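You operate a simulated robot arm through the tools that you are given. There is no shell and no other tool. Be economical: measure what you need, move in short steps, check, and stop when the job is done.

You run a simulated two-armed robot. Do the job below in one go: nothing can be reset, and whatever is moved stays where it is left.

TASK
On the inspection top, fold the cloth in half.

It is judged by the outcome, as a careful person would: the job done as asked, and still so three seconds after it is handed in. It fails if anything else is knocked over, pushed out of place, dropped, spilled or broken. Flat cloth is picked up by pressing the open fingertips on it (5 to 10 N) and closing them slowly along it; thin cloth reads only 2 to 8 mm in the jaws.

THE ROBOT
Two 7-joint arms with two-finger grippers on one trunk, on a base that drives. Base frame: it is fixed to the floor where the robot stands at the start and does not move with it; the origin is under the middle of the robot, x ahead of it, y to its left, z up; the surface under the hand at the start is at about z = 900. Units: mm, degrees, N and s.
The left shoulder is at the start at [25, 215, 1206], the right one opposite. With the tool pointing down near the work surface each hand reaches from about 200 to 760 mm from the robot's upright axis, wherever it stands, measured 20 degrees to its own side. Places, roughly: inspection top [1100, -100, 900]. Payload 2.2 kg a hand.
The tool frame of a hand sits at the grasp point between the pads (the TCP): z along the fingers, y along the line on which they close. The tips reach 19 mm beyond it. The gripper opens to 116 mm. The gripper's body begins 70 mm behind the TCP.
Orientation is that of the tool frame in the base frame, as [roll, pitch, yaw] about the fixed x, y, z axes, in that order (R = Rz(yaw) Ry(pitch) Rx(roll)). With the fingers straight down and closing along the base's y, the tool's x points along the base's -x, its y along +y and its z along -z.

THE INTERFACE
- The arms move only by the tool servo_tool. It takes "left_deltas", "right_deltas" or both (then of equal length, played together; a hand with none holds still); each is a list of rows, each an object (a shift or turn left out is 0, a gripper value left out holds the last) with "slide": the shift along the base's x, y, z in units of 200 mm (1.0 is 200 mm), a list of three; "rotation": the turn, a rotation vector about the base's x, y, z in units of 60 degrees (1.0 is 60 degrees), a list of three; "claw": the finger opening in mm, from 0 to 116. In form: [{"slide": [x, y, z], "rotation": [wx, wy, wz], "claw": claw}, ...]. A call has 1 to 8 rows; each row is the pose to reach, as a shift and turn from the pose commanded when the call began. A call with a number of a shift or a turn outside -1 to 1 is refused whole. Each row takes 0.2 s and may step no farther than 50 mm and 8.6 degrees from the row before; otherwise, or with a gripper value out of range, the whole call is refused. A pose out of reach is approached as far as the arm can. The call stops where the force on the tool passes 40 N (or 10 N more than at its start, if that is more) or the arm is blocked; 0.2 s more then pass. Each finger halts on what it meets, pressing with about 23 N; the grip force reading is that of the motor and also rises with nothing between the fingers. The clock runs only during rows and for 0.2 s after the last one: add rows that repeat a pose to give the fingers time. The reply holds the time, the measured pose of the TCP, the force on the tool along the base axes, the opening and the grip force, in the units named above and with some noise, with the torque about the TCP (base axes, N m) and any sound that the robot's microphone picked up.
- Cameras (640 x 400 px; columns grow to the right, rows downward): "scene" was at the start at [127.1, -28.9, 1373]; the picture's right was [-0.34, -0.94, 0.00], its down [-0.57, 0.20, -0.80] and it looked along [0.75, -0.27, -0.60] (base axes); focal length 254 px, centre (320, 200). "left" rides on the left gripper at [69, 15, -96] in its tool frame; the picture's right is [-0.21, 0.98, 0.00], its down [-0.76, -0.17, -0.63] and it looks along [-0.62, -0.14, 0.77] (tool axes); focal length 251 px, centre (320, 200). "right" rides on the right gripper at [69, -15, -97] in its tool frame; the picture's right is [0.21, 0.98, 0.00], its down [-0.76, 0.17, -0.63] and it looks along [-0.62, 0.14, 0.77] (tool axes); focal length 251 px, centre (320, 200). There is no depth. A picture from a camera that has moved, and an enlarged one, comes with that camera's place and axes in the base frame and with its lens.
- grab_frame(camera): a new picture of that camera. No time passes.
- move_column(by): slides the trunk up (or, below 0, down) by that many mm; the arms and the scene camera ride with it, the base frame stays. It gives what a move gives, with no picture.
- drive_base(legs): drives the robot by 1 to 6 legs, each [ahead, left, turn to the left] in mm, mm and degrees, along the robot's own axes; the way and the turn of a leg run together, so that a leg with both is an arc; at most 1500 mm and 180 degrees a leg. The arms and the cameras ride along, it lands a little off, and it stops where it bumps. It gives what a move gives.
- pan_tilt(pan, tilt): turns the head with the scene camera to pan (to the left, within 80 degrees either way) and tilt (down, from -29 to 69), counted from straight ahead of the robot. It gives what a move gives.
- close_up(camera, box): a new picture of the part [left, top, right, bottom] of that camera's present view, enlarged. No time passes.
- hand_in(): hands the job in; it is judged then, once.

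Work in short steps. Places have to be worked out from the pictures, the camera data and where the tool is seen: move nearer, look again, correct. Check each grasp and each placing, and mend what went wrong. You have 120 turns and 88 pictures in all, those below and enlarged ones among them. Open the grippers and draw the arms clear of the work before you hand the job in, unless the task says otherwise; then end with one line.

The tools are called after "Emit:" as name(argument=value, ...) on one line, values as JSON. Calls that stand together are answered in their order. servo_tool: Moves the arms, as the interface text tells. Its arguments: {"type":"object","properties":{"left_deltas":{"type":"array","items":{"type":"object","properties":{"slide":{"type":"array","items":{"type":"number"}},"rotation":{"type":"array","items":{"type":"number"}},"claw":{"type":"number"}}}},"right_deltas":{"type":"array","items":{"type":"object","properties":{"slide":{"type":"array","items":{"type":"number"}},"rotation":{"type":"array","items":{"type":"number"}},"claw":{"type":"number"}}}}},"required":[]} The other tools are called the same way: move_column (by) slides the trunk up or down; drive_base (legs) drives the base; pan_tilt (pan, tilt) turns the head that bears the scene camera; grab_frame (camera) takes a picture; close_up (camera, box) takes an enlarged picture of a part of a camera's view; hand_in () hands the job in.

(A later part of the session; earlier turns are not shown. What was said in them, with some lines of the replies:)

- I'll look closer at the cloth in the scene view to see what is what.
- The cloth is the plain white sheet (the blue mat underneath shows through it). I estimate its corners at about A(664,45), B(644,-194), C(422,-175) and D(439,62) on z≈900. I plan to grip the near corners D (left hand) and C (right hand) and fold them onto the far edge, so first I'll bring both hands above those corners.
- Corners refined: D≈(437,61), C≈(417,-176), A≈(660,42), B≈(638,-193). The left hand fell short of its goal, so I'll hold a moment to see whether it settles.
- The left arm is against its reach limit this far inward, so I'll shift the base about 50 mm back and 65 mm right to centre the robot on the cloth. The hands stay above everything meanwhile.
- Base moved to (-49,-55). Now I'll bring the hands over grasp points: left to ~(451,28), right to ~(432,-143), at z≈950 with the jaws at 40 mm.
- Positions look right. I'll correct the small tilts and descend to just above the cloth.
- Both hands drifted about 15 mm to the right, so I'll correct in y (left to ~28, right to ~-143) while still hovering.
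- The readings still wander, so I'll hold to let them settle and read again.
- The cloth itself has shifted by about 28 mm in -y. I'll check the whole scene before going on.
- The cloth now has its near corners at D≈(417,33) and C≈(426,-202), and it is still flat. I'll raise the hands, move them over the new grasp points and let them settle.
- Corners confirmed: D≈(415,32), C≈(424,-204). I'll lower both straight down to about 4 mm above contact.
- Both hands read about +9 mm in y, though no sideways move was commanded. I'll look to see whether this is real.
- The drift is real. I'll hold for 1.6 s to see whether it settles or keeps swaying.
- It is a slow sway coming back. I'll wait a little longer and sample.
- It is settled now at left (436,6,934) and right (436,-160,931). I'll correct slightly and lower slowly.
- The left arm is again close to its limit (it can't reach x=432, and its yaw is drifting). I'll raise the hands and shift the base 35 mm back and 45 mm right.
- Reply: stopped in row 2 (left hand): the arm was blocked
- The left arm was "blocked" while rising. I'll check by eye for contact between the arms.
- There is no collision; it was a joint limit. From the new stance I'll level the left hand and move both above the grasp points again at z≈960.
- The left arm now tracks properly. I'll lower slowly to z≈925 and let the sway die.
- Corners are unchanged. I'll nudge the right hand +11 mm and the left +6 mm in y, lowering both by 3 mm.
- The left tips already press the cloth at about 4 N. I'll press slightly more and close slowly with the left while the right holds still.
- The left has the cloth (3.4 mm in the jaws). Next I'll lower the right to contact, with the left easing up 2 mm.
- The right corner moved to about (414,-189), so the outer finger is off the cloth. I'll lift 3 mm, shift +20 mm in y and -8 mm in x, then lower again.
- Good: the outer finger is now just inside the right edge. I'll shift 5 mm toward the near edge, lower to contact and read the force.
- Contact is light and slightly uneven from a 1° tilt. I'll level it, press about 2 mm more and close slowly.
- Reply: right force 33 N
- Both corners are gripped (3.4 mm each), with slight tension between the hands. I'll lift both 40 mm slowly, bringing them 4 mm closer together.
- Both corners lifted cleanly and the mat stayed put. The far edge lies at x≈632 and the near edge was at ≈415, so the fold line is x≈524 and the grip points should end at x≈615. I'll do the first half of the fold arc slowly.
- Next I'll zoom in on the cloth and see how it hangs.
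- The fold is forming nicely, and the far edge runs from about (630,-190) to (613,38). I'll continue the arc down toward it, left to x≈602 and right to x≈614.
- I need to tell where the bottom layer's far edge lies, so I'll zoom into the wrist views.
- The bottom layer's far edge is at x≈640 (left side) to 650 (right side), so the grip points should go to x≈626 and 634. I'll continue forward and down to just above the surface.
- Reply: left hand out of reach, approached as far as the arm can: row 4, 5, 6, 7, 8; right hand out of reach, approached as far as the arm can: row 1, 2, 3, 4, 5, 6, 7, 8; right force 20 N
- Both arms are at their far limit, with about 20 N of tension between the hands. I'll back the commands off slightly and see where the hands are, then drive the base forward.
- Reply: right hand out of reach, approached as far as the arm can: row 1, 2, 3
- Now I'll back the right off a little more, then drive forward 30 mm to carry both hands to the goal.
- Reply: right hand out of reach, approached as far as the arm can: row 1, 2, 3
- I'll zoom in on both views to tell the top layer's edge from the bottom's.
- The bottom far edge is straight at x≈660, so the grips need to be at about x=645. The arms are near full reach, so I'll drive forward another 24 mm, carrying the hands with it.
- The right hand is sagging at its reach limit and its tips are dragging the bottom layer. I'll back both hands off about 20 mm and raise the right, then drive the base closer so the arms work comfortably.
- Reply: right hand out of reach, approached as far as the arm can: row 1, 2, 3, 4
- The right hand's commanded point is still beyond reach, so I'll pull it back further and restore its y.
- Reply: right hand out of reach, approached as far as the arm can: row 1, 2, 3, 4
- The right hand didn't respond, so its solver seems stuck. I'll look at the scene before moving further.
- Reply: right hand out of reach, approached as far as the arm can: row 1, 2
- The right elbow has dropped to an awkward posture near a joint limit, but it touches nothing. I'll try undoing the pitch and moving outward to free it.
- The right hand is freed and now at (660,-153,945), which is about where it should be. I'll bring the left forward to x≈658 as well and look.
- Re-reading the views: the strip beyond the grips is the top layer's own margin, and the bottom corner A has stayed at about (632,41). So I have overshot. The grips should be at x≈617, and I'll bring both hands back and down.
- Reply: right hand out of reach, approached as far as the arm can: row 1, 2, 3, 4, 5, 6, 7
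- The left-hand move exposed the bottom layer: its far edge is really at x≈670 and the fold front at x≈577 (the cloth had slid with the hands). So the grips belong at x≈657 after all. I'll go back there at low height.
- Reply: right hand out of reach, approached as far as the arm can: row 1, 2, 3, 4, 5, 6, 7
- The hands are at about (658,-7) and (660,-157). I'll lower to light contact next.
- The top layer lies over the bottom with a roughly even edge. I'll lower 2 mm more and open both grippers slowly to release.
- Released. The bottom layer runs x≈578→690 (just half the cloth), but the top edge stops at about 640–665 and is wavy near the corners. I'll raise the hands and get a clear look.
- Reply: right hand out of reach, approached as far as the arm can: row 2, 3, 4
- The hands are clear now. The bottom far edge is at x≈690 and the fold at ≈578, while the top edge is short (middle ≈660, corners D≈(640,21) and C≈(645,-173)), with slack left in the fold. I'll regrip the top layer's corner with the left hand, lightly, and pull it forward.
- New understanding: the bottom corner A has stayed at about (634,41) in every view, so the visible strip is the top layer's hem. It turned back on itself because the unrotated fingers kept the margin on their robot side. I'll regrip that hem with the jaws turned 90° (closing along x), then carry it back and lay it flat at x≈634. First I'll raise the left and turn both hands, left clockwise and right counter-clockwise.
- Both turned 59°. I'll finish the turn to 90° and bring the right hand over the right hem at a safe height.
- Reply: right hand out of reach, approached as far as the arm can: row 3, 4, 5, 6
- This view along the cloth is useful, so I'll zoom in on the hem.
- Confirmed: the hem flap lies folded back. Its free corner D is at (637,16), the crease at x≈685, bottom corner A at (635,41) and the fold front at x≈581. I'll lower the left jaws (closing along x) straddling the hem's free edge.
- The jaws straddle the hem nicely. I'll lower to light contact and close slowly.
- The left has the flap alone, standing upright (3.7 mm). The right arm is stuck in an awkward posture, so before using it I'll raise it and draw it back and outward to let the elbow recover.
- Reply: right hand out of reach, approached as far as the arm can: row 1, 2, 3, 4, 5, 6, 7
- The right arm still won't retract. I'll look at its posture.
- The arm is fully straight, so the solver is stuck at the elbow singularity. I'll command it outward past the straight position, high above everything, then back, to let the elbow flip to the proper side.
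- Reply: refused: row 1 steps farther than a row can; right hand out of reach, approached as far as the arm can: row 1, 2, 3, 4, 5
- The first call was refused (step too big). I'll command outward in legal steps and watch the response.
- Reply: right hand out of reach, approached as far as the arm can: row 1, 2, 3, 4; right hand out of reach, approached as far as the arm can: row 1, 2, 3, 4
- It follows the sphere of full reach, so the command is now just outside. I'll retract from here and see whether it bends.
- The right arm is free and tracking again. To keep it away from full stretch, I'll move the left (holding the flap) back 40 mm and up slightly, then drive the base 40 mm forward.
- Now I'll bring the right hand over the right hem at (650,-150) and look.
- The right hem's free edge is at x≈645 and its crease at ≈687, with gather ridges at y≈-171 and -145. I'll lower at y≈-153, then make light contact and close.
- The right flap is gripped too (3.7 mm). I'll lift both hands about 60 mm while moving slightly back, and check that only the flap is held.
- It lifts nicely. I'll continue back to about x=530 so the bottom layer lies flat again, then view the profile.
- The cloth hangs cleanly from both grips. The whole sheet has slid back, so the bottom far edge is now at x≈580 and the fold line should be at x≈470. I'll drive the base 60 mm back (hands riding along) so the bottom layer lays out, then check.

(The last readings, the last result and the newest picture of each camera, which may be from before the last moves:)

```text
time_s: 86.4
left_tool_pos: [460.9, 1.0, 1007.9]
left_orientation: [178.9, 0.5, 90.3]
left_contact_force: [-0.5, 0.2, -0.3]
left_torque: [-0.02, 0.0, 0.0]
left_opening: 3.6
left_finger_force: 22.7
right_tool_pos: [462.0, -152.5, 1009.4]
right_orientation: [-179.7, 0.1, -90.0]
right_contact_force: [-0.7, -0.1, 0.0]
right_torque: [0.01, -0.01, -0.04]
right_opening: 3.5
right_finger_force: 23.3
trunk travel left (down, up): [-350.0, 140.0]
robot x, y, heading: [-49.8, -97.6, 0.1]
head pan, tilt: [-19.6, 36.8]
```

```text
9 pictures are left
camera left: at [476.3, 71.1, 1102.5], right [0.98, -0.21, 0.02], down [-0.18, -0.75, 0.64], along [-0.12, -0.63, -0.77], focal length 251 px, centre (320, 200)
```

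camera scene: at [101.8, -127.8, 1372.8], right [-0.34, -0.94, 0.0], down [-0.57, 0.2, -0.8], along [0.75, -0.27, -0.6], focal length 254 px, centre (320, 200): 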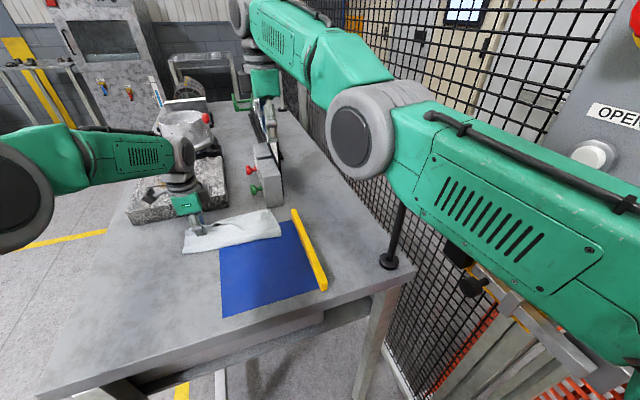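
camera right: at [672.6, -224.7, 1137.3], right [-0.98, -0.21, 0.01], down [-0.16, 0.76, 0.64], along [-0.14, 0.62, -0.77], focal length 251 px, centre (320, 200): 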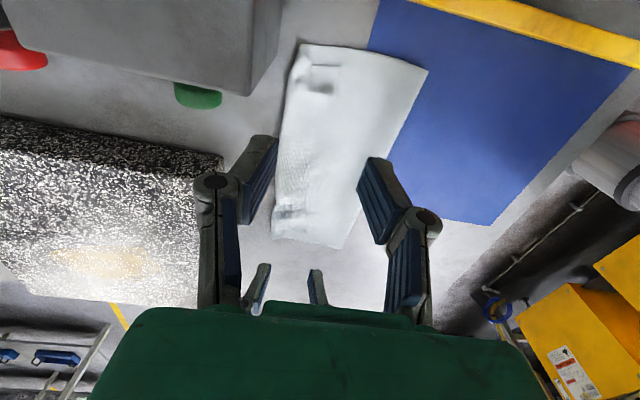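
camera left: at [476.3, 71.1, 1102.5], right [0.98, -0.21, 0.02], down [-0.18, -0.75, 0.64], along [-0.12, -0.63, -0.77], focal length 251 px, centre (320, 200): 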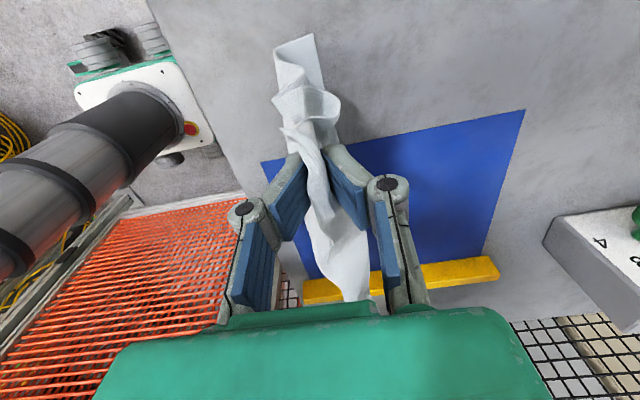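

The pinch also took some of the sheet under the flap, so the whole cloth hangs with a short tail at x≈472 pointing forward. I'll lay it out taut by lowering the hands while moving forward to x≈600. That leaves a single layer with the turned hem on top (crease on the far side), and I can then simply pull the hem edge back toward the robot to complete the half fold.

Emit:
servo_tool(left_deltas=[{"slide": [0.1, 0, -0.02]}, {"slide": [0.2, 0, -0.05]}, {"slide": [0.3, 0, -0.09]}, {"slide": [0.4, 0, -0.15]}, {"slide": [0.5, 0, -0.22]}, {"slide": [0.6, 0, -0.3]}, {"slide": [0.68, 0, -0.37]}, {"slide": [0.7, 0, -0.4]}], right_deltas=[{"slide": [0.1, 0, -0.02]}, {"slide": [0.2, 0, -0.05]}, {"slide": [0.3, 0, -0.09]}, {"slide": [0.4, 0, -0.15]}, {"slide": [0.5, 0, -0.22]}, {"slide": [0.6, 0, -0.3]}, {"slide": [0.68, 0, -0.37]}, {"slide": [0.7, 0, -0.4]}])

Emit:
grab_frame(camera="left")

```text
time_s: 88.2
left_tool_pos: [602.2, -1.0, 926.8]
left_orientation: [179.0, 0.6, 90.2]
left_contact_force: [0.1, -0.2, 0.2]
left_torque: [-0.02, -0.01, 0.02]
left_opening: 3.8
left_finger_force: 23.3
right_tool_pos: [603.5, -154.1, 928.9]
right_orientation: [-179.9, 0.2, -90.0]
right_contact_force: [-0.1, 0.0, -0.5]
right_torque: [0.0, -0.03, 0.02]
right_opening: 3.4
right_finger_force: 23.3
trunk travel left (down, up): [-350.0, 140.0]
robot x, y, heading: [-49.4, -100.8, -0.2]
head pan, tilt: [-19.6, 36.8]
```

```text
8 pictures are left
camera left: at [617.6, 71.3, 1021.7], right [0.98, -0.21, 0.02], down [-0.17, -0.75, 0.64], along [-0.12, -0.63, -0.77], focal length 251 px, centre (320, 200)
```

left: 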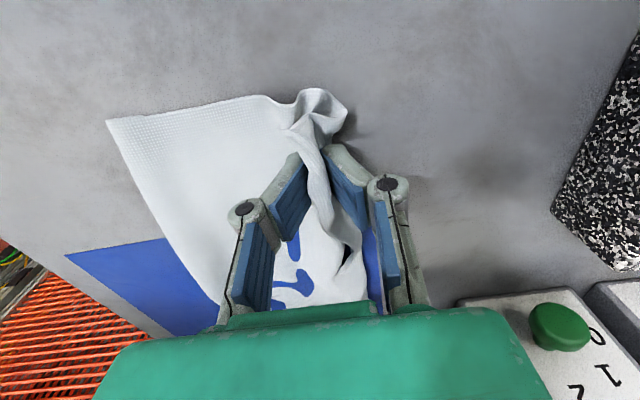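

The sheet is laid out flat behind the grips as a single layer. I'll pull 15 mm more to straighten it, lower, and release gently.

Emit:
servo_tool(left_deltas=[{"slide": [0.04, 0, 0]}, {"slide": [0.08, 0, -0.01]}, {"slide": [0.08, 0, -0.015]}, {"slide": [0.08, 0, -0.015], "claw": 12}, {"slide": [0.08, 0, -0.01], "claw": 24}, {"slide": [0.08, 0, 0.0], "claw": 36}, {"slide": [0.08, 0, 0.1], "claw": 44}, {"slide": [0.08, 0, 0.3]}], right_deltas=[{"slide": [0.04, 0, 0]}, {"slide": [0.08, 0, -0.01]}, {"slide": [0.08, 0, -0.02]}, {"slide": [0.08, 0, -0.02], "claw": 12}, {"slide": [0.08, 0, -0.01], "claw": 24}, {"slide": [0.08, 0, 0.0], "claw": 36}, {"slide": [0.08, 0, 0.1], "claw": 44}, {"slide": [0.08, 0, 0.3]}])

Emit:
servo_tool(left_deltas=[{"slide": [0, 0.2, 0.1]}, {"slide": [-0.05, 0.4, 0.2]}, {"slide": [-0.1, 0.6, 0.3]}], right_deltas=[{"slide": [-0.05, 0, 0.2]}, {"slide": [-0.2, -0.1, 0.3]}, {"slide": [-0.35, -0.25, 0.35]}])

Emit:
close_up(camera="scene", box=[160, 180, 360, 305])

```text
time_s: 90.0
left_tool_pos: [618.7, -0.4, 988.0]
left_orientation: [178.9, 0.6, 90.2]
left_contact_force: [-0.4, -0.3, -0.2]
left_torque: [0.02, -0.01, -0.02]
left_opening: 43.7
left_finger_force: 0.0
right_tool_pos: [618.6, -153.4, 989.1]
right_orientation: [-179.6, 0.2, -90.0]
right_contact_force: [0.1, 0.1, 0.8]
right_torque: [-0.01, -0.03, 0.02]
right_opening: 44.0
right_finger_force: 0.2
trunk travel left (down, up): [-350.0, 140.0]
robot x, y, heading: [-47.1, -100.9, 0.1]
head pan, tilt: [-19.6, 36.8]
```

```text
time_s: 90.8
left_tool_pos: [596.6, 121.7, 1042.3]
left_orientation: [179.0, 0.7, 90.1]
left_contact_force: [-0.7, 1.1, 0.3]
left_torque: [-0.01, -0.01, 0.0]
left_opening: 44.0
left_finger_force: 0.0
right_tool_pos: [546.0, -201.2, 1055.8]
right_orientation: [-179.8, 0.1, -90.0]
right_contact_force: [0.5, -0.4, 0.5]
right_torque: [0.0, 0.02, -0.01]
right_opening: 44.0
right_finger_force: 0.1
trunk travel left (down, up): [-350.0, 140.0]
robot x, y, heading: [-46.6, -95.5, -0.0]
head pan, tilt: [-19.6, 36.8]
```

```text
3.20 times, centred on (260, 242) of scene
camera zoom: at [79.3, -124.1, 1373.1], right [-0.34, -0.94, 0.0], down [-0.57, 0.2, -0.8], along [0.75, -0.27, -0.6], focal length 813 px, centre (512, 64)
```

zoom: 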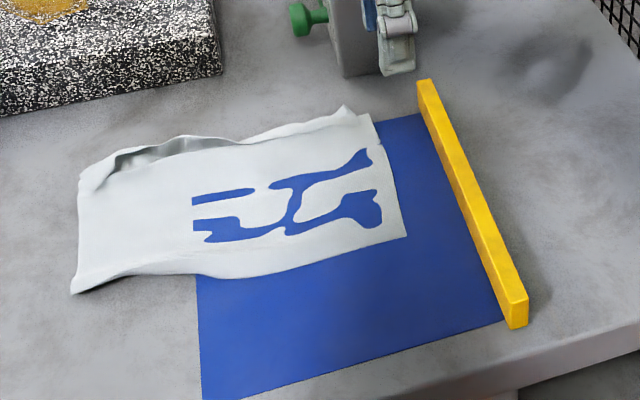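

The sheet is a flat single layer at x≈500–590 with a crumpled hem at the far side. I'll take one detailed look at the hem from the left wrist camera.

Emit:
close_up(camera="left", box=[120, 130, 460, 330])

```text
1.88 times, centred on (290, 230) of left
camera zoom: at [612.6, 194.0, 1137.5], right [0.98, -0.21, 0.02], down [-0.18, -0.75, 0.64], along [-0.12, -0.63, -0.77], focal length 473 px, centre (376, 144)
```

zoom: 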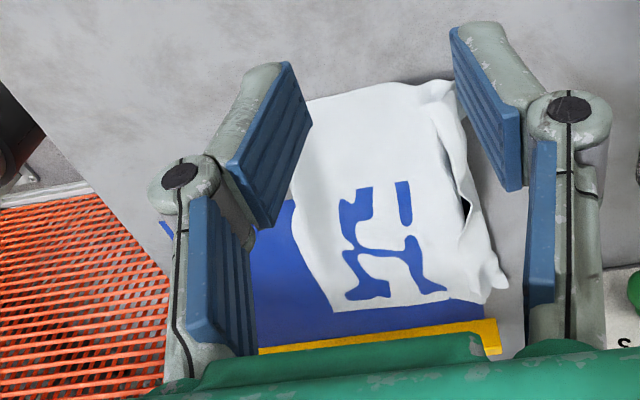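

The hem is bunched on the far side, but the near (tail) edge is clean and free at x≈515 (left) to ≈489 (right). New plan: grip the tail edge with both hands and lift the cloth high so it hangs and the hem unrolls under gravity, then lay and fold it in one motion. First I'll go above the tail edge.

Emit:
servo_tool(left_deltas=[{"slide": [-0.08, -0.11, -0.09], "claw": 40}, {"slide": [-0.16, -0.22, -0.18]}, {"slide": [-0.24, -0.33, -0.27]}, {"slide": [-0.32, -0.44, -0.36]}, {"slide": [-0.38, -0.52, -0.46]}, {"slide": [-0.38, -0.52, -0.55]}, {"slide": [-0.38, -0.52, -0.56]}, {"slide": [-0.38, -0.52, -0.56]}], right_deltas=[{"slide": [-0.05, 0.04, -0.12], "claw": 40}, {"slide": [-0.1, 0.08, -0.24]}, {"slide": [-0.15, 0.12, -0.36]}, {"slide": [-0.2, 0.16, -0.46]}, {"slide": [-0.245, 0.19, -0.55]}, {"slide": [-0.245, 0.19, -0.6]}, {"slide": [-0.245, 0.19, -0.62]}, {"slide": [-0.245, 0.19, -0.62]}])

Emit:
grab_frame(camera="left")

```text
time_s: 92.6
left_tool_pos: [521.2, 15.3, 936.0]
left_orientation: [178.9, 0.7, 90.3]
left_contact_force: [-1.3, 0.8, -0.3]
left_torque: [0.0, 0.02, 0.0]
left_opening: 40.0
left_finger_force: 0.1
right_tool_pos: [500.9, -164.8, 933.3]
right_orientation: [-179.8, 0.2, -90.0]
right_contact_force: [-0.4, 0.0, -0.3]
right_torque: [0.0, -0.01, 0.03]
right_opening: 40.0
right_finger_force: 0.1
trunk travel left (down, up): [-350.0, 140.0]
robot x, y, heading: [-49.8, -96.0, 0.1]
head pan, tilt: [-19.6, 36.8]
```

```text
5 pictures are left
camera left: at [537.0, 87.0, 1029.9], right [0.98, -0.21, 0.02], down [-0.17, -0.75, 0.64], along [-0.12, -0.63, -0.77], focal length 251 px, centre (320, 200)
```

left: 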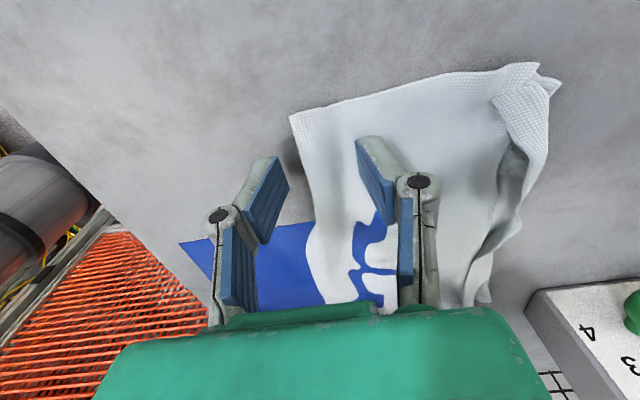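

The tail edge at the grips is x≈511 (left) and ≈493 (right), and both jaws straddle it well. I'll lower to contact.

Emit:
servo_tool(left_deltas=[{"slide": [0, 0, -0.03]}, {"slide": [0, 0, -0.055]}, {"slide": [0, 0, -0.07]}, {"slide": [0, 0, -0.075]}, {"slide": [0, 0, -0.075]}], right_deltas=[{"slide": [0, 0, -0.03]}, {"slide": [0, 0, -0.045]}, {"slide": [0, 0, -0.055]}, {"slide": [0, 0, -0.06]}, {"slide": [0, 0, -0.06]}])

```text
time_s: 93.8
left_tool_pos: [522.6, 16.5, 921.4]
left_orientation: [178.9, 0.6, 90.2]
left_contact_force: [0.0, 1.7, 7.2]
left_torque: [0.11, 0.02, -0.02]
left_opening: 40.0
left_finger_force: 0.0
right_tool_pos: [501.7, -165.4, 922.9]
right_orientation: [-179.8, 0.3, -89.9]
right_contact_force: [-0.4, -1.0, 0.9]
right_torque: [0.03, 0.01, 0.03]
right_opening: 40.0
right_finger_force: 0.0
trunk travel left (down, up): [-350.0, 140.0]
robot x, y, heading: [-48.2, -99.8, -0.0]
head pan, tilt: [-19.6, 36.8]
```

Left presses with 7 N and the right is just touching. I'll press the right a little more and close both slowly.

Emit:
servo_tool(left_deltas=[{"slide": [0, 0, 0]}, {"slide": [0, 0, 0], "claw": 34}, {"slide": [0, 0, 0], "claw": 28}, {"slide": [0, 0, 0], "claw": 22}, {"slide": [0, 0, 0], "claw": 16}, {"slide": [0, 0, 0], "claw": 10}, {"slide": [0, 0, 0], "claw": 4}, {"slide": [0, 0, 0], "claw": 0}], right_deltas=[{"slide": [0, 0, -0.008]}, {"slide": [0, 0, -0.01], "claw": 34}, {"slide": [0, 0, -0.01], "claw": 28}, {"slide": [0, 0, -0.01], "claw": 22}, {"slide": [0, 0, -0.01], "claw": 16}, {"slide": [0, 0, -0.01], "claw": 10}, {"slide": [0, 0, -0.01], "claw": 4}, {"slide": [0, 0, -0.01], "claw": 0}])

```text
time_s: 95.6
left_tool_pos: [523.0, 15.2, 920.7]
left_orientation: [179.0, 0.6, 90.3]
left_contact_force: [0.3, 0.4, 3.8]
left_torque: [-0.02, -0.04, 0.01]
left_opening: 3.3
left_finger_force: 22.7
right_tool_pos: [500.2, -166.8, 920.8]
right_orientation: [-179.9, 0.2, -90.0]
right_contact_force: [-0.4, -1.1, 0.6]
right_torque: [0.04, -0.01, 0.01]
right_opening: 3.3
right_finger_force: 23.1
trunk travel left (down, up): [-350.0, 140.0]
robot x, y, heading: [-46.0, -97.5, -0.2]
head pan, tilt: [-19.6, 36.8]
```

Both grip the tail edge (3.3 mm). I'll lift high while moving forward so the cloth hangs and the hem unrolls.

Emit:
servo_tool(left_deltas=[{"slide": [0.03, 0, 0.08]}, {"slide": [0.07, 0, 0.18]}, {"slide": [0.12, 0, 0.28]}, {"slide": [0.17, 0, 0.38]}, {"slide": [0.22, 0, 0.49]}, {"slide": [0.27, 0, 0.6]}, {"slide": [0.32, 0, 0.7]}, {"slide": [0.36, 0, 0.8]}], right_deltas=[{"slide": [0.04, 0, 0.08]}, {"slide": [0.09, 0, 0.18]}, {"slide": [0.15, 0, 0.28]}, {"slide": [0.21, 0, 0.38]}, {"slide": [0.27, 0, 0.49]}, {"slide": [0.34, 0, 0.6]}, {"slide": [0.4, 0, 0.7]}, {"slide": [0.46, 0, 0.8]}])

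Emit:
servo_tool(left_deltas=[{"slide": [0, 0, 0.12]}, {"slide": [0, 0, 0.24]}, {"slide": [0, 0, 0.36]}, {"slide": [0, 0, 0.45]}, {"slide": [0, 0, 0.45]}, {"slide": [0, 0, 0.45]}], right_deltas=[{"slide": [0, 0, 0.12]}, {"slide": [0, 0, 0.24]}, {"slide": [0, 0, 0.36]}, {"slide": [0, 0, 0.45]}, {"slide": [0, 0, 0.45]}, {"slide": [0, 0, 0.45]}])

Emit:
grab_frame(camera="scene")

```text
time_s: 97.4
left_tool_pos: [594.3, 17.0, 1077.9]
left_orientation: [179.2, 0.6, 90.2]
left_contact_force: [0.0, 0.6, 0.5]
left_torque: [0.0, -0.02, 0.01]
left_opening: 3.4
left_finger_force: 23.3
right_tool_pos: [591.3, -163.0, 1079.9]
right_orientation: [-179.9, 0.2, -90.1]
right_contact_force: [0.0, -0.5, 0.5]
right_torque: [-0.01, -0.02, 0.0]
right_opening: 3.0
right_finger_force: 22.0
trunk travel left (down, up): [-350.0, 140.0]
robot x, y, heading: [-43.8, -97.5, 0.0]
head pan, tilt: [-19.6, 36.8]
```

```text
time_s: 98.8
left_tool_pos: [595.3, 14.2, 1171.4]
left_orientation: [178.9, 0.6, 90.3]
left_contact_force: [0.7, -0.6, 0.3]
left_torque: [0.01, -0.03, -0.02]
left_opening: 3.3
left_finger_force: 22.7
right_tool_pos: [593.5, -162.7, 1167.5]
right_orientation: [-179.9, 0.1, -90.0]
right_contact_force: [0.0, -0.6, -0.3]
right_torque: [0.01, -0.01, -0.02]
right_opening: 3.2
right_finger_force: 23.2
trunk travel left (down, up): [-350.0, 140.0]
robot x, y, heading: [-43.0, -101.6, 0.1]
head pan, tilt: [-19.6, 36.8]
```

```text
4 pictures are left
camera scene: at [81.3, -126.2, 1372.8], right [-0.34, -0.94, 0.0], down [-0.57, 0.2, -0.8], along [0.75, -0.27, -0.6], focal length 254 px, centre (320, 200)
```

scene: 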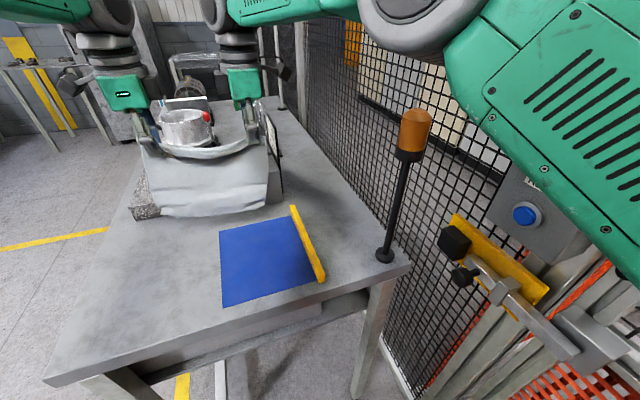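

The cloth hangs evenly, but its bottom seems at z≈1000, so part of the hem may still be turned up. I'll shake gently up and down to open it, then zoom in.

Emit:
servo_tool(left_deltas=[{"slide": [0, 0, -0.22]}, {"slide": [0, 0, 0.02]}, {"slide": [0, 0, -0.22]}, {"slide": [0, 0, 0.02]}, {"slide": [-0.2, 0, 0]}, {"slide": [0, 0, 0]}, {"slide": [-0.2, 0, 0]}, {"slide": [0, 0, 0]}], right_deltas=[{"slide": [0, 0, -0.22]}, {"slide": [0, 0, 0.02]}, {"slide": [0, 0, -0.22]}, {"slide": [0, 0, 0.02]}, {"slide": [-0.2, 0, 0]}, {"slide": [0, 0, 0]}, {"slide": [-0.2, 0, 0]}, {"slide": [0, 0, 0]}])

Emit:
servo_tool(left_deltas=[{"slide": [0, 0, -0.22]}, {"slide": [0, 0, 0.02]}, {"slide": [0, 0, -0.22]}, {"slide": [0, 0, 0]}, {"slide": [0, 0, 0]}, {"slide": [0, 0, 0]}], right_deltas=[{"slide": [0, 0, -0.22]}, {"slide": [0, 0, 0.02]}, {"slide": [0, 0, -0.22]}, {"slide": [0, 0, 0]}, {"slide": [0, 0, 0]}, {"slide": [0, 0, 0]}])

Emit:
close_up(camera="scene", box=[100, 110, 320, 250])

```text
time_s: 100.6
left_tool_pos: [599.1, 16.4, 1164.2]
left_orientation: [179.4, 0.7, 90.2]
left_contact_force: [0.4, -0.2, -1.8]
left_torque: [0.01, 0.09, -0.01]
left_opening: 3.4
left_finger_force: 22.8
right_tool_pos: [597.4, -163.5, 1165.0]
right_orientation: [179.8, 0.2, -90.0]
right_contact_force: [1.1, 0.5, -0.4]
right_torque: [-0.01, 0.09, 0.0]
right_opening: 3.1
right_finger_force: 22.1
trunk travel left (down, up): [-350.0, 140.0]
robot x, y, heading: [-52.7, -101.3, -0.1]
head pan, tilt: [-19.6, 36.8]
```

```text
time_s: 102.0
left_tool_pos: [596.6, 17.4, 1166.4]
left_orientation: [179.2, 0.6, 90.3]
left_contact_force: [0.7, -0.1, -0.4]
left_torque: [0.01, 0.02, 0.0]
left_opening: 3.6
left_finger_force: 23.2
right_tool_pos: [598.8, -159.9, 1166.3]
right_orientation: [-180.0, 0.3, -90.0]
right_contact_force: [0.3, -1.1, -0.5]
right_torque: [0.04, -0.04, -0.05]
right_opening: 3.2
right_finger_force: 23.1
trunk travel left (down, up): [-350.0, 140.0]
robot x, y, heading: [-46.3, -102.0, -0.2]
head pan, tilt: [-19.6, 36.8]
```

```text
2.86 times, centred on (210, 180) of scene
camera zoom: at [84.1, -126.7, 1372.5], right [-0.34, -0.94, 0.0], down [-0.57, 0.2, -0.8], along [0.75, -0.27, -0.61], focal length 726 px, centre (634, 257)
```

zoom: 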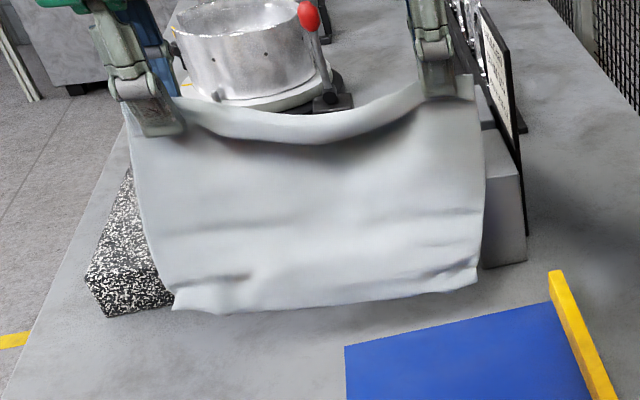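

The left side still has some hem turned up, on the far side. I'll open it by dragging: move the hands back toward the robot, lower until the bottom touches the table, then pull forward so the hem catches and unrolls and the cloth trails out flat behind. First: back and down.

Emit:
servo_tool(left_deltas=[{"slide": [-0.08, 0, -0.04]}, {"slide": [-0.17, 0, -0.08]}, {"slide": [-0.26, 0, -0.13]}, {"slide": [-0.35, 0, -0.18]}, {"slide": [-0.43, 0, -0.23]}, {"slide": [-0.5, 0, -0.28]}, {"slide": [-0.5, 0, -0.28]}], right_deltas=[{"slide": [-0.08, 0, -0.04]}, {"slide": [-0.17, 0, -0.08]}, {"slide": [-0.26, 0, -0.13]}, {"slide": [-0.35, 0, -0.18]}, {"slide": [-0.43, 0, -0.23]}, {"slide": [-0.51, 0, -0.28]}, {"slide": [-0.51, 0, -0.28]}])

Emit:
drive_base(legs=[[-100, 0, 0]])

```text
time_s: 103.6
left_tool_pos: [492.3, 16.9, 1112.7]
left_orientation: [178.9, 0.6, 90.2]
left_contact_force: [1.0, -0.3, 0.2]
left_torque: [0.0, 0.0, 0.01]
left_opening: 3.4
left_finger_force: 23.0
right_tool_pos: [491.6, -163.9, 1112.1]
right_orientation: [-179.8, 0.2, -90.0]
right_contact_force: [0.3, 0.5, 0.7]
right_torque: [0.0, -0.02, 0.02]
right_opening: 3.1
right_finger_force: 23.3
trunk travel left (down, up): [-350.0, 140.0]
robot x, y, heading: [-48.0, -99.4, -0.4]
head pan, tilt: [-19.6, 36.8]
```

```text
time_s: 104.7
left_tool_pos: [394.1, 15.9, 1114.3]
left_orientation: [178.9, 0.6, 90.4]
left_contact_force: [0.1, 0.2, 0.6]
left_torque: [0.02, -0.03, 0.0]
left_opening: 3.2
left_finger_force: 23.4
right_tool_pos: [391.5, -164.5, 1112.1]
right_orientation: [-179.8, 0.2, -90.0]
right_contact_force: [-0.4, -0.3, -0.6]
right_torque: [0.0, -0.06, -0.01]
right_opening: 3.2
right_finger_force: 23.3
trunk travel left (down, up): [-350.0, 140.0]
robot x, y, heading: [-145.8, -100.3, -0.0]
head pan, tilt: [-19.6, 36.8]
```

Now I'll lower until the bottom touches and drag forward with the arms.

Emit:
servo_tool(left_deltas=[{"slide": [0, 0, -0.13]}, {"slide": [0.04, 0, -0.25]}, {"slide": [0.14, 0, -0.31]}, {"slide": [0.24, 0, -0.37]}, {"slide": [0.34, 0, -0.43]}, {"slide": [0.44, 0, -0.49]}, {"slide": [0.54, 0, -0.55]}, {"slide": [0.6, 0, -0.6]}], right_deltas=[{"slide": [0, 0, -0.13]}, {"slide": [0.04, 0, -0.25]}, {"slide": [0.14, 0, -0.31]}, {"slide": [0.24, 0, -0.37]}, {"slide": [0.34, 0, -0.43]}, {"slide": [0.44, 0, -0.49]}, {"slide": [0.54, 0, -0.55]}, {"slide": [0.6, 0, -0.6]}])

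Emit:
drive_base(legs=[[100, 0, 0]])

Emit:
servo_tool(left_deltas=[{"slide": [0.03, 0, -0.08]}, {"slide": [0.06, 0, -0.16]}, {"slide": [0.09, 0, -0.24]}, {"slide": [0.11, 0, -0.3]}, {"slide": [0.11, 0, -0.3]}], right_deltas=[{"slide": [0.03, 0, -0.08]}, {"slide": [0.06, 0, -0.16]}, {"slide": [0.09, 0, -0.24]}, {"slide": [0.11, 0, -0.3]}, {"slide": [0.11, 0, -0.3]}])

Emit:
close_up(camera="scene", box=[120, 170, 340, 310])

```text
time_s: 106.5
left_tool_pos: [510.2, 15.4, 997.0]
left_orientation: [178.8, 0.6, 90.4]
left_contact_force: [0.9, 0.2, -0.1]
left_torque: [-0.03, 0.05, 0.0]
left_opening: 3.2
left_finger_force: 22.6
right_tool_pos: [508.8, -163.8, 994.8]
right_orientation: [-179.6, 0.0, -89.9]
right_contact_force: [0.2, 0.2, 0.0]
right_torque: [0.03, 0.01, 0.04]
right_opening: 3.2
right_finger_force: 22.7
trunk travel left (down, up): [-350.0, 140.0]
robot x, y, heading: [-149.4, -98.3, 0.2]
head pan, tilt: [-19.6, 36.8]
```

```text
time_s: 107.7
left_tool_pos: [611.9, 16.0, 994.1]
left_orientation: [178.8, 0.6, 90.4]
left_contact_force: [0.8, 0.2, 0.1]
left_torque: [-0.01, 0.02, -0.04]
left_opening: 3.4
left_finger_force: 23.3
right_tool_pos: [608.8, -162.2, 994.2]
right_orientation: [-179.6, 0.2, -89.8]
right_contact_force: [0.2, 0.0, 0.3]
right_torque: [0.01, -0.01, -0.04]
right_opening: 3.4
right_finger_force: 22.9
trunk travel left (down, up): [-350.0, 140.0]
robot x, y, heading: [-43.3, -101.5, 0.1]
head pan, tilt: [-19.6, 36.8]
```

```text
time_s: 108.9
left_tool_pos: [628.5, 16.6, 939.7]
left_orientation: [178.5, 0.6, 90.4]
left_contact_force: [-0.3, -0.4, -0.6]
left_torque: [-0.01, -0.01, 0.03]
left_opening: 3.5
left_finger_force: 23.2
right_tool_pos: [626.5, -162.0, 938.1]
right_orientation: [-179.4, 0.1, -89.8]
right_contact_force: [-0.1, -0.3, -0.7]
right_torque: [0.0, 0.0, 0.01]
right_opening: 3.4
right_finger_force: 23.5
trunk travel left (down, up): [-350.0, 140.0]
robot x, y, heading: [-46.4, -98.4, 0.1]
head pan, tilt: [-19.6, 36.8]
```

```text
2.86 times, centred on (230, 240) of scene
camera zoom: at [84.1, -125.8, 1372.9], right [-0.33, -0.94, 0.0], down [-0.57, 0.2, -0.8], along [0.75, -0.27, -0.6], focal length 726 px, centre (577, 86)
```

zoom: 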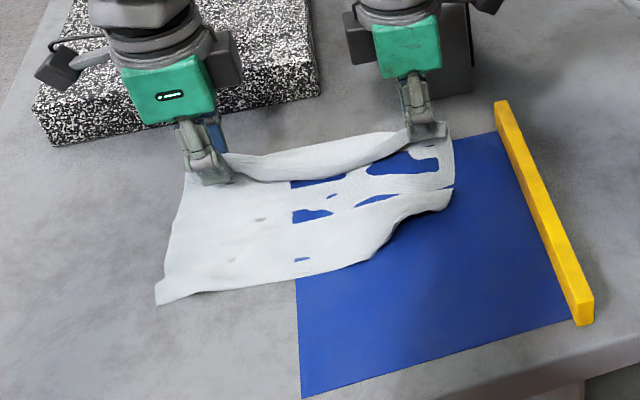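

The cloth trails behind the hands, but its lower part tucked under, so it is not a clean lay. I'll lift it again to hang, shake harder to open the hem, and then lay it the sure way: bottom edge touching first while the hands move back, then folding forward over it.

Emit:
servo_tool(left_deltas=[{"slide": [-0.02, 0, 0.14]}, {"slide": [-0.04, 0, 0.28]}, {"slide": [-0.06, 0, 0.42]}, {"slide": [-0.08, 0, 0.56]}, {"slide": [-0.09, 0, 0.7]}, {"slide": [-0.1, 0, 0.84]}, {"slide": [-0.1, 0, 0.98]}], right_deltas=[{"slide": [-0.02, 0, 0.14]}, {"slide": [-0.04, 0, 0.28]}, {"slide": [-0.06, 0, 0.42]}, {"slide": [-0.08, 0, 0.56]}, {"slide": [-0.09, 0, 0.7]}, {"slide": [-0.1, 0, 0.84]}, {"slide": [-0.1, 0, 0.98]}])

Emit:
servo_tool(left_deltas=[{"slide": [0, 0, 0.2]}, {"slide": [0, 0, 0.3]}, {"slide": [-0.23, 0, 0.3]}, {"slide": [0, 0, 0.3]}, {"slide": [-0.23, 0, 0.3]}, {"slide": [0, 0, 0.3]}, {"slide": [-0.23, 0, 0.3]}, {"slide": [0, 0, 0.3]}], right_deltas=[{"slide": [0, 0, 0.2]}, {"slide": [0, 0, 0.3]}, {"slide": [-0.23, 0, 0.3]}, {"slide": [0, 0, 0.3]}, {"slide": [-0.23, 0, 0.3]}, {"slide": [0, 0, 0.3]}, {"slide": [-0.23, 0, 0.3]}, {"slide": [0, 0, 0.3]}])

Emit:
servo_tool(left_deltas=[{"slide": [0, 0, -0.24]}, {"slide": [0, 0, 0]}, {"slide": [0, 0, -0.24]}, {"slide": [0, 0, 0]}, {"slide": [0, 0, -0.24]}, {"slide": [0, 0, 0]}, {"slide": [0, 0, -0.24]}, {"slide": [0, 0, 0]}], right_deltas=[{"slide": [0, 0, -0.24]}, {"slide": [0, 0, 0]}, {"slide": [0, 0, -0.24]}, {"slide": [0, 0, 0]}, {"slide": [0, 0, -0.24]}, {"slide": [0, 0, 0]}, {"slide": [0, 0, -0.24]}, {"slide": [0, 0, 0]}])

Emit:
servo_tool(left_deltas=[{"slide": [-0.24, 0, 0]}, {"slide": [0, 0, 0]}, {"slide": [-0.24, 0, 0]}, {"slide": [0, 0, 0]}, {"slide": [0, 0, 0]}, {"slide": [0, 0, 0]}, {"slide": [0, 0, 0]}, {"slide": [0, 0, 0]}], right_deltas=[{"slide": [-0.24, 0, 0]}, {"slide": [0, 0, 0]}, {"slide": [-0.24, 0, 0]}, {"slide": [0, 0, 0]}, {"slide": [0, 0, 0]}, {"slide": [0, 0, 0]}, {"slide": [0, 0, 0]}, {"slide": [0, 0, 0]}])

```text
time_s: 110.5
left_tool_pos: [608.9, 15.1, 1138.2]
left_orientation: [178.5, 0.5, 90.3]
left_contact_force: [-0.8, 0.1, -0.4]
left_torque: [0.0, -0.01, -0.02]
left_opening: 3.3
left_finger_force: 22.6
right_tool_pos: [608.2, -160.2, 1133.6]
right_orientation: [-179.4, 0.2, -89.7]
right_contact_force: [0.2, -0.8, 1.3]
right_torque: [-0.03, -0.04, 0.03]
right_opening: 3.3
right_finger_force: 23.0
trunk travel left (down, up): [-350.0, 140.0]
robot x, y, heading: [-45.9, -102.3, 0.3]
head pan, tilt: [-19.6, 36.8]
```

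```text
time_s: 112.3
left_tool_pos: [614.7, 14.4, 1188.8]
left_orientation: [179.0, 0.4, 90.4]
left_contact_force: [1.1, -0.3, -0.8]
left_torque: [-0.02, 0.1, -0.02]
left_opening: 3.3
left_finger_force: 23.0
right_tool_pos: [614.7, -161.2, 1190.6]
right_orientation: [-179.8, 0.2, -89.9]
right_contact_force: [1.4, -1.4, -0.9]
right_torque: [0.0, 0.07, -0.01]
right_opening: 3.3
right_finger_force: 22.8
trunk travel left (down, up): [-350.0, 140.0]
robot x, y, heading: [-43.8, -95.9, 0.1]
head pan, tilt: [-19.6, 36.8]
```

```text
time_s: 114.1
left_tool_pos: [606.6, 20.4, 1193.7]
left_orientation: [178.5, 0.6, 90.4]
left_contact_force: [-0.8, 0.4, 0.8]
left_torque: [0.03, -0.02, -0.02]
left_opening: 3.3
left_finger_force: 22.7
right_tool_pos: [613.5, -164.5, 1193.2]
right_orientation: [-179.5, 0.1, -89.9]
right_contact_force: [0.2, 0.8, 1.4]
right_torque: [-0.01, -0.07, 0.03]
right_opening: 3.4
right_finger_force: 23.3
trunk travel left (down, up): [-350.0, 140.0]
robot x, y, heading: [-44.8, -101.5, 0.2]
head pan, tilt: [-19.6, 36.8]
```

```text
time_s: 115.9
left_tool_pos: [612.0, 17.8, 1195.5]
left_orientation: [178.6, 0.5, 90.3]
left_contact_force: [-0.6, -0.3, 0.0]
left_torque: [0.02, -0.03, 0.02]
left_opening: 3.4
left_finger_force: 22.8
right_tool_pos: [612.8, -163.3, 1193.3]
right_orientation: [-179.5, 0.3, -89.9]
right_contact_force: [-0.6, 0.0, 0.7]
right_torque: [0.01, -0.02, -0.02]
right_opening: 3.2
right_finger_force: 22.7
trunk travel left (down, up): [-350.0, 140.0]
robot x, y, heading: [-43.3, -96.4, 0.1]
head pan, tilt: [-19.6, 36.8]
```

I'll use one of my last two pictures to check the hang.

Emit:
close_up(camera="scene", box=[100, 80, 340, 230])

```text
2.67 times, centred on (220, 155) of scene
camera zoom: at [86.4, -126.1, 1372.6], right [-0.33, -0.94, 0.0], down [-0.57, 0.2, -0.8], along [0.75, -0.27, -0.6], focal length 678 px, centre (587, 320)
```

zoom: 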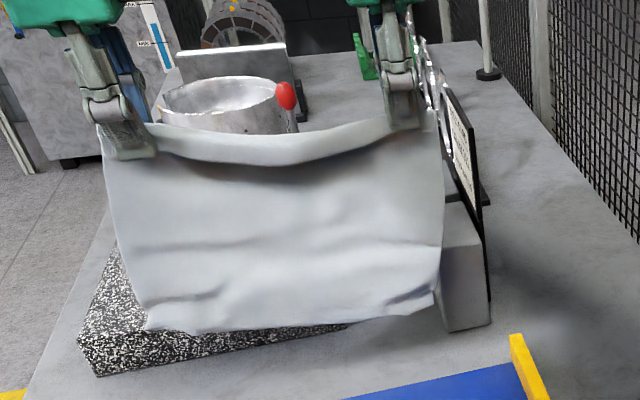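

The hang looks good: the creases from the first grip are about 20 mm above the bottom edge, so the hem is open and the edge is free. Now I'll lower until the bottom touches at x≈615 and move the hands back on a diagonal so the lower half lays out forward.

Emit:
servo_tool(left_deltas=[{"slide": [0, 0, -0.14]}, {"slide": [0, 0, -0.28]}, {"slide": [0, 0, -0.38]}, {"slide": [0, 0, -0.4]}, {"slide": [0, 0, -0.4]}, {"slide": [0, 0, -0.4]}], right_deltas=[{"slide": [0, 0, -0.14]}, {"slide": [0, 0, -0.28]}, {"slide": [0, 0, -0.38]}, {"slide": [0, 0, -0.4]}, {"slide": [0, 0, -0.4]}, {"slide": [0, 0, -0.4]}])

Emit:
servo_tool(left_deltas=[{"slide": [-0.07, 0, -0.06]}, {"slide": [-0.14, 0, -0.12]}, {"slide": [-0.21, 0, -0.19]}, {"slide": [-0.28, 0, -0.26]}, {"slide": [-0.35, 0, -0.33]}, {"slide": [-0.42, 0, -0.4]}, {"slide": [-0.49, 0, -0.47]}, {"slide": [-0.52, 0, -0.54]}], right_deltas=[{"slide": [-0.07, 0, -0.06]}, {"slide": [-0.14, 0, -0.12]}, {"slide": [-0.21, 0, -0.19]}, {"slide": [-0.28, 0, -0.26]}, {"slide": [-0.35, 0, -0.33]}, {"slide": [-0.42, 0, -0.4]}, {"slide": [-0.49, 0, -0.47]}, {"slide": [-0.52, 0, -0.54]}])

Emit:
grab_frame(camera="left")

```text
time_s: 117.3
left_tool_pos: [610.8, 16.2, 1116.6]
left_orientation: [178.5, 0.6, 90.4]
left_contact_force: [-0.5, -0.3, -0.2]
left_torque: [0.04, -0.02, 0.03]
left_opening: 3.4
left_finger_force: 23.4
right_tool_pos: [608.9, -161.0, 1112.5]
right_orientation: [-179.4, 0.2, -89.8]
right_contact_force: [-0.5, 0.5, -0.7]
right_torque: [0.01, 0.0, 0.02]
right_opening: 3.2
right_finger_force: 23.0
trunk travel left (down, up): [-350.0, 140.0]
robot x, y, heading: [-44.4, -98.0, 0.0]
head pan, tilt: [-19.6, 36.8]
```

```text
time_s: 119.1
left_tool_pos: [504.4, 18.7, 1005.1]
left_orientation: [178.7, 0.6, 90.4]
left_contact_force: [0.0, -0.5, -0.5]
left_torque: [-0.01, 0.05, 0.03]
left_opening: 3.1
left_finger_force: 23.0
right_tool_pos: [502.8, -163.2, 1003.5]
right_orientation: [-179.5, 0.2, -89.9]
right_contact_force: [-1.5, -0.4, -0.2]
right_torque: [-0.01, -0.03, 0.02]
right_opening: 3.1
right_finger_force: 22.8
trunk travel left (down, up): [-350.0, 140.0]
robot x, y, heading: [-44.1, -101.9, 0.1]
head pan, tilt: [-19.6, 36.8]
```

```text
0 pictures are left
camera left: at [519.2, 89.9, 1101.0], right [0.98, -0.21, 0.03], down [-0.18, -0.75, 0.64], along [-0.11, -0.63, -0.77], focal length 251 px, centre (320, 200)
```

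left: 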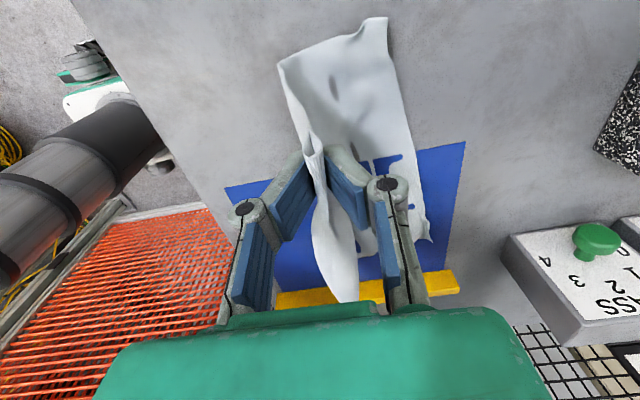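

That was my last picture, and it is a good one: the lower half lies flat. Its far edge runs from (566,67) to (604,-167), so the cloth is turned about 9°. The fold line should pass near (460,26) under the left hand and (489,-160) under the right, so I'll bring the hands there, keeping height.

Emit:
servo_tool(left_deltas=[{"slide": [-0.04, 0.006, -0.01]}, {"slide": [-0.08, 0.012, -0.015]}, {"slide": [-0.12, 0.02, -0.025]}, {"slide": [-0.16, 0.027, -0.03]}, {"slide": [-0.2, 0.034, -0.04]}, {"slide": [-0.22, 0.037, -0.045]}, {"slide": [-0.22, 0.037, -0.045]}], right_deltas=[{"slide": [-0.01, 0.003, -0.01]}, {"slide": [-0.025, 0.006, -0.015]}, {"slide": [-0.035, 0.008, -0.02]}, {"slide": [-0.045, 0.01, -0.03]}, {"slide": [-0.06, 0.012, -0.035]}, {"slide": [-0.07, 0.015, -0.04]}, {"slide": [-0.07, 0.015, -0.04]}])

```text
time_s: 120.7
left_tool_pos: [461.0, 24.8, 997.8]
left_orientation: [178.6, 0.6, 90.3]
left_contact_force: [-0.1, -0.1, 0.2]
left_torque: [-0.01, 0.0, -0.01]
left_opening: 3.2
left_finger_force: 23.5
right_tool_pos: [489.3, -158.6, 996.6]
right_orientation: [-179.3, 0.1, -89.8]
right_contact_force: [0.6, 0.5, 0.0]
right_torque: [-0.01, 0.02, -0.03]
right_opening: 3.4
right_finger_force: 23.1
trunk travel left (down, up): [-350.0, 140.0]
robot x, y, heading: [-47.3, -97.5, 0.3]
head pan, tilt: [-19.6, 36.8]
```

Both hands are on target with no tension. Now I'll do the fold arc forward and down onto the far edge.

Emit:
servo_tool(left_deltas=[{"slide": [0.1, 0.016, -0.01]}, {"slide": [0.2, 0.031, -0.055]}, {"slide": [0.287, 0.045, -0.13]}, {"slide": [0.356, 0.056, -0.215]}, {"slide": [0.405, 0.064, -0.29]}, {"slide": [0.435, 0.07, -0.345]}, {"slide": [0.435, 0.07, -0.355]}, {"slide": [0.435, 0.07, -0.355]}], right_deltas=[{"slide": [0.1, 0.016, -0.01]}, {"slide": [0.2, 0.031, -0.055]}, {"slide": [0.287, 0.045, -0.13]}, {"slide": [0.356, 0.056, -0.215]}, {"slide": [0.405, 0.064, -0.29]}, {"slide": [0.435, 0.07, -0.345]}, {"slide": [0.435, 0.07, -0.355]}, {"slide": [0.435, 0.07, -0.355]}])

```text
time_s: 122.5
left_tool_pos: [547.6, 36.9, 925.9]
left_orientation: [178.6, 0.5, 90.4]
left_contact_force: [-0.6, -0.7, 0.2]
left_torque: [0.0, -0.01, 0.03]
left_opening: 3.2
left_finger_force: 23.1
right_tool_pos: [576.9, -144.2, 924.3]
right_orientation: [-179.6, 0.1, -89.7]
right_contact_force: [0.7, 0.4, 0.5]
right_torque: [-0.02, 0.0, 0.01]
right_opening: 3.2
right_finger_force: 23.1
trunk travel left (down, up): [-350.0, 140.0]
robot x, y, heading: [-42.6, -99.5, 0.1]
head pan, tilt: [-19.6, 36.8]
```

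Touch-down is on target. I'll open a little, sweep forward 25 mm just above the cloth so the pinched margin falls outward, then rise.

Emit:
servo_tool(left_deltas=[{"slide": [0, 0, -0.01], "claw": 10}, {"slide": [0, 0, -0.01], "claw": 20}, {"slide": [0.03, 0.005, 0.0], "claw": 24}, {"slide": [0.07, 0.01, 0.01]}, {"slide": [0.11, 0.017, 0.02]}, {"slide": [0.14, 0.022, 0.04]}, {"slide": [0.15, 0.022, 0.15]}, {"slide": [0.15, 0.022, 0.35]}], right_deltas=[{"slide": [0, 0, -0.005], "claw": 10}, {"slide": [0, 0, -0.005], "claw": 20}, {"slide": [0.03, 0.005, 0.005], "claw": 24}, {"slide": [0.07, 0.01, 0.015]}, {"slide": [0.11, 0.017, 0.025]}, {"slide": [0.14, 0.022, 0.045]}, {"slide": [0.15, 0.022, 0.15]}, {"slide": [0.15, 0.022, 0.35]}])

```text
time_s: 124.3
left_tool_pos: [574.9, 45.8, 996.7]
left_orientation: [178.4, 0.6, 90.3]
left_contact_force: [-0.3, 0.0, -0.5]
left_torque: [0.0, -0.04, 0.0]
left_opening: 23.9
left_finger_force: 0.0
right_tool_pos: [601.2, -140.3, 998.7]
right_orientation: [-179.3, 0.1, -89.8]
right_contact_force: [-0.8, -0.6, 0.6]
right_torque: [-0.02, -0.03, 0.02]
right_opening: 24.0
right_finger_force: 0.0
trunk travel left (down, up): [-350.0, 140.0]
robot x, y, heading: [-46.3, -98.3, 0.2]
head pan, tilt: [-19.6, 36.8]
```

Released with no residual force. I'll withdraw both arms up and away from the work.

Emit:
servo_tool(left_deltas=[{"slide": [0, 0, 0.2]}, {"slide": [0, 0, 0.4], "claw": 60}, {"slide": [-0.1, 0.2, 0.45]}, {"slide": [-0.2, 0.4, 0.45]}, {"slide": [-0.2, 0.6, 0.45]}, {"slide": [-0.2, 0.6, 0.45]}], right_deltas=[{"slide": [0, 0, 0.2]}, {"slide": [0, 0, 0.4], "claw": 60}, {"slide": [-0.2, -0.1, 0.45]}, {"slide": [-0.4, -0.2, 0.45]}, {"slide": [-0.5, -0.35, 0.45]}, {"slide": [-0.5, -0.35, 0.45]}])

```text
time_s: 125.7
left_tool_pos: [537.4, 164.9, 1084.9]
left_orientation: [178.5, 0.5, 90.5]
left_contact_force: [-0.4, -0.7, -1.1]
left_torque: [0.0, 0.06, 0.02]
left_opening: 60.1
left_finger_force: 0.2
right_tool_pos: [507.2, -210.2, 1087.3]
right_orientation: [-179.3, 0.2, -89.8]
right_contact_force: [0.1, -0.4, -0.3]
right_torque: [0.02, 0.02, 0.0]
right_opening: 60.2
right_finger_force: 0.0
trunk travel left (down, up): [-350.0, 140.0]
robot x, y, heading: [-45.1, -98.1, 0.4]
head pan, tilt: [-19.6, 36.8]
```

The hands are open and clear, and nothing else was seen to move, so I'll hand the job in.

Emit:
hand_in()

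```text
The job is handed in.
```

I folded the cloth in half on the inspection top and drew both open grippers clear, but I had no pictures left to check the finished fold; I judged the last step from hand positions and force readings only, and the folded cloth lies a few centimetres from its starting spot, turned about 9°.
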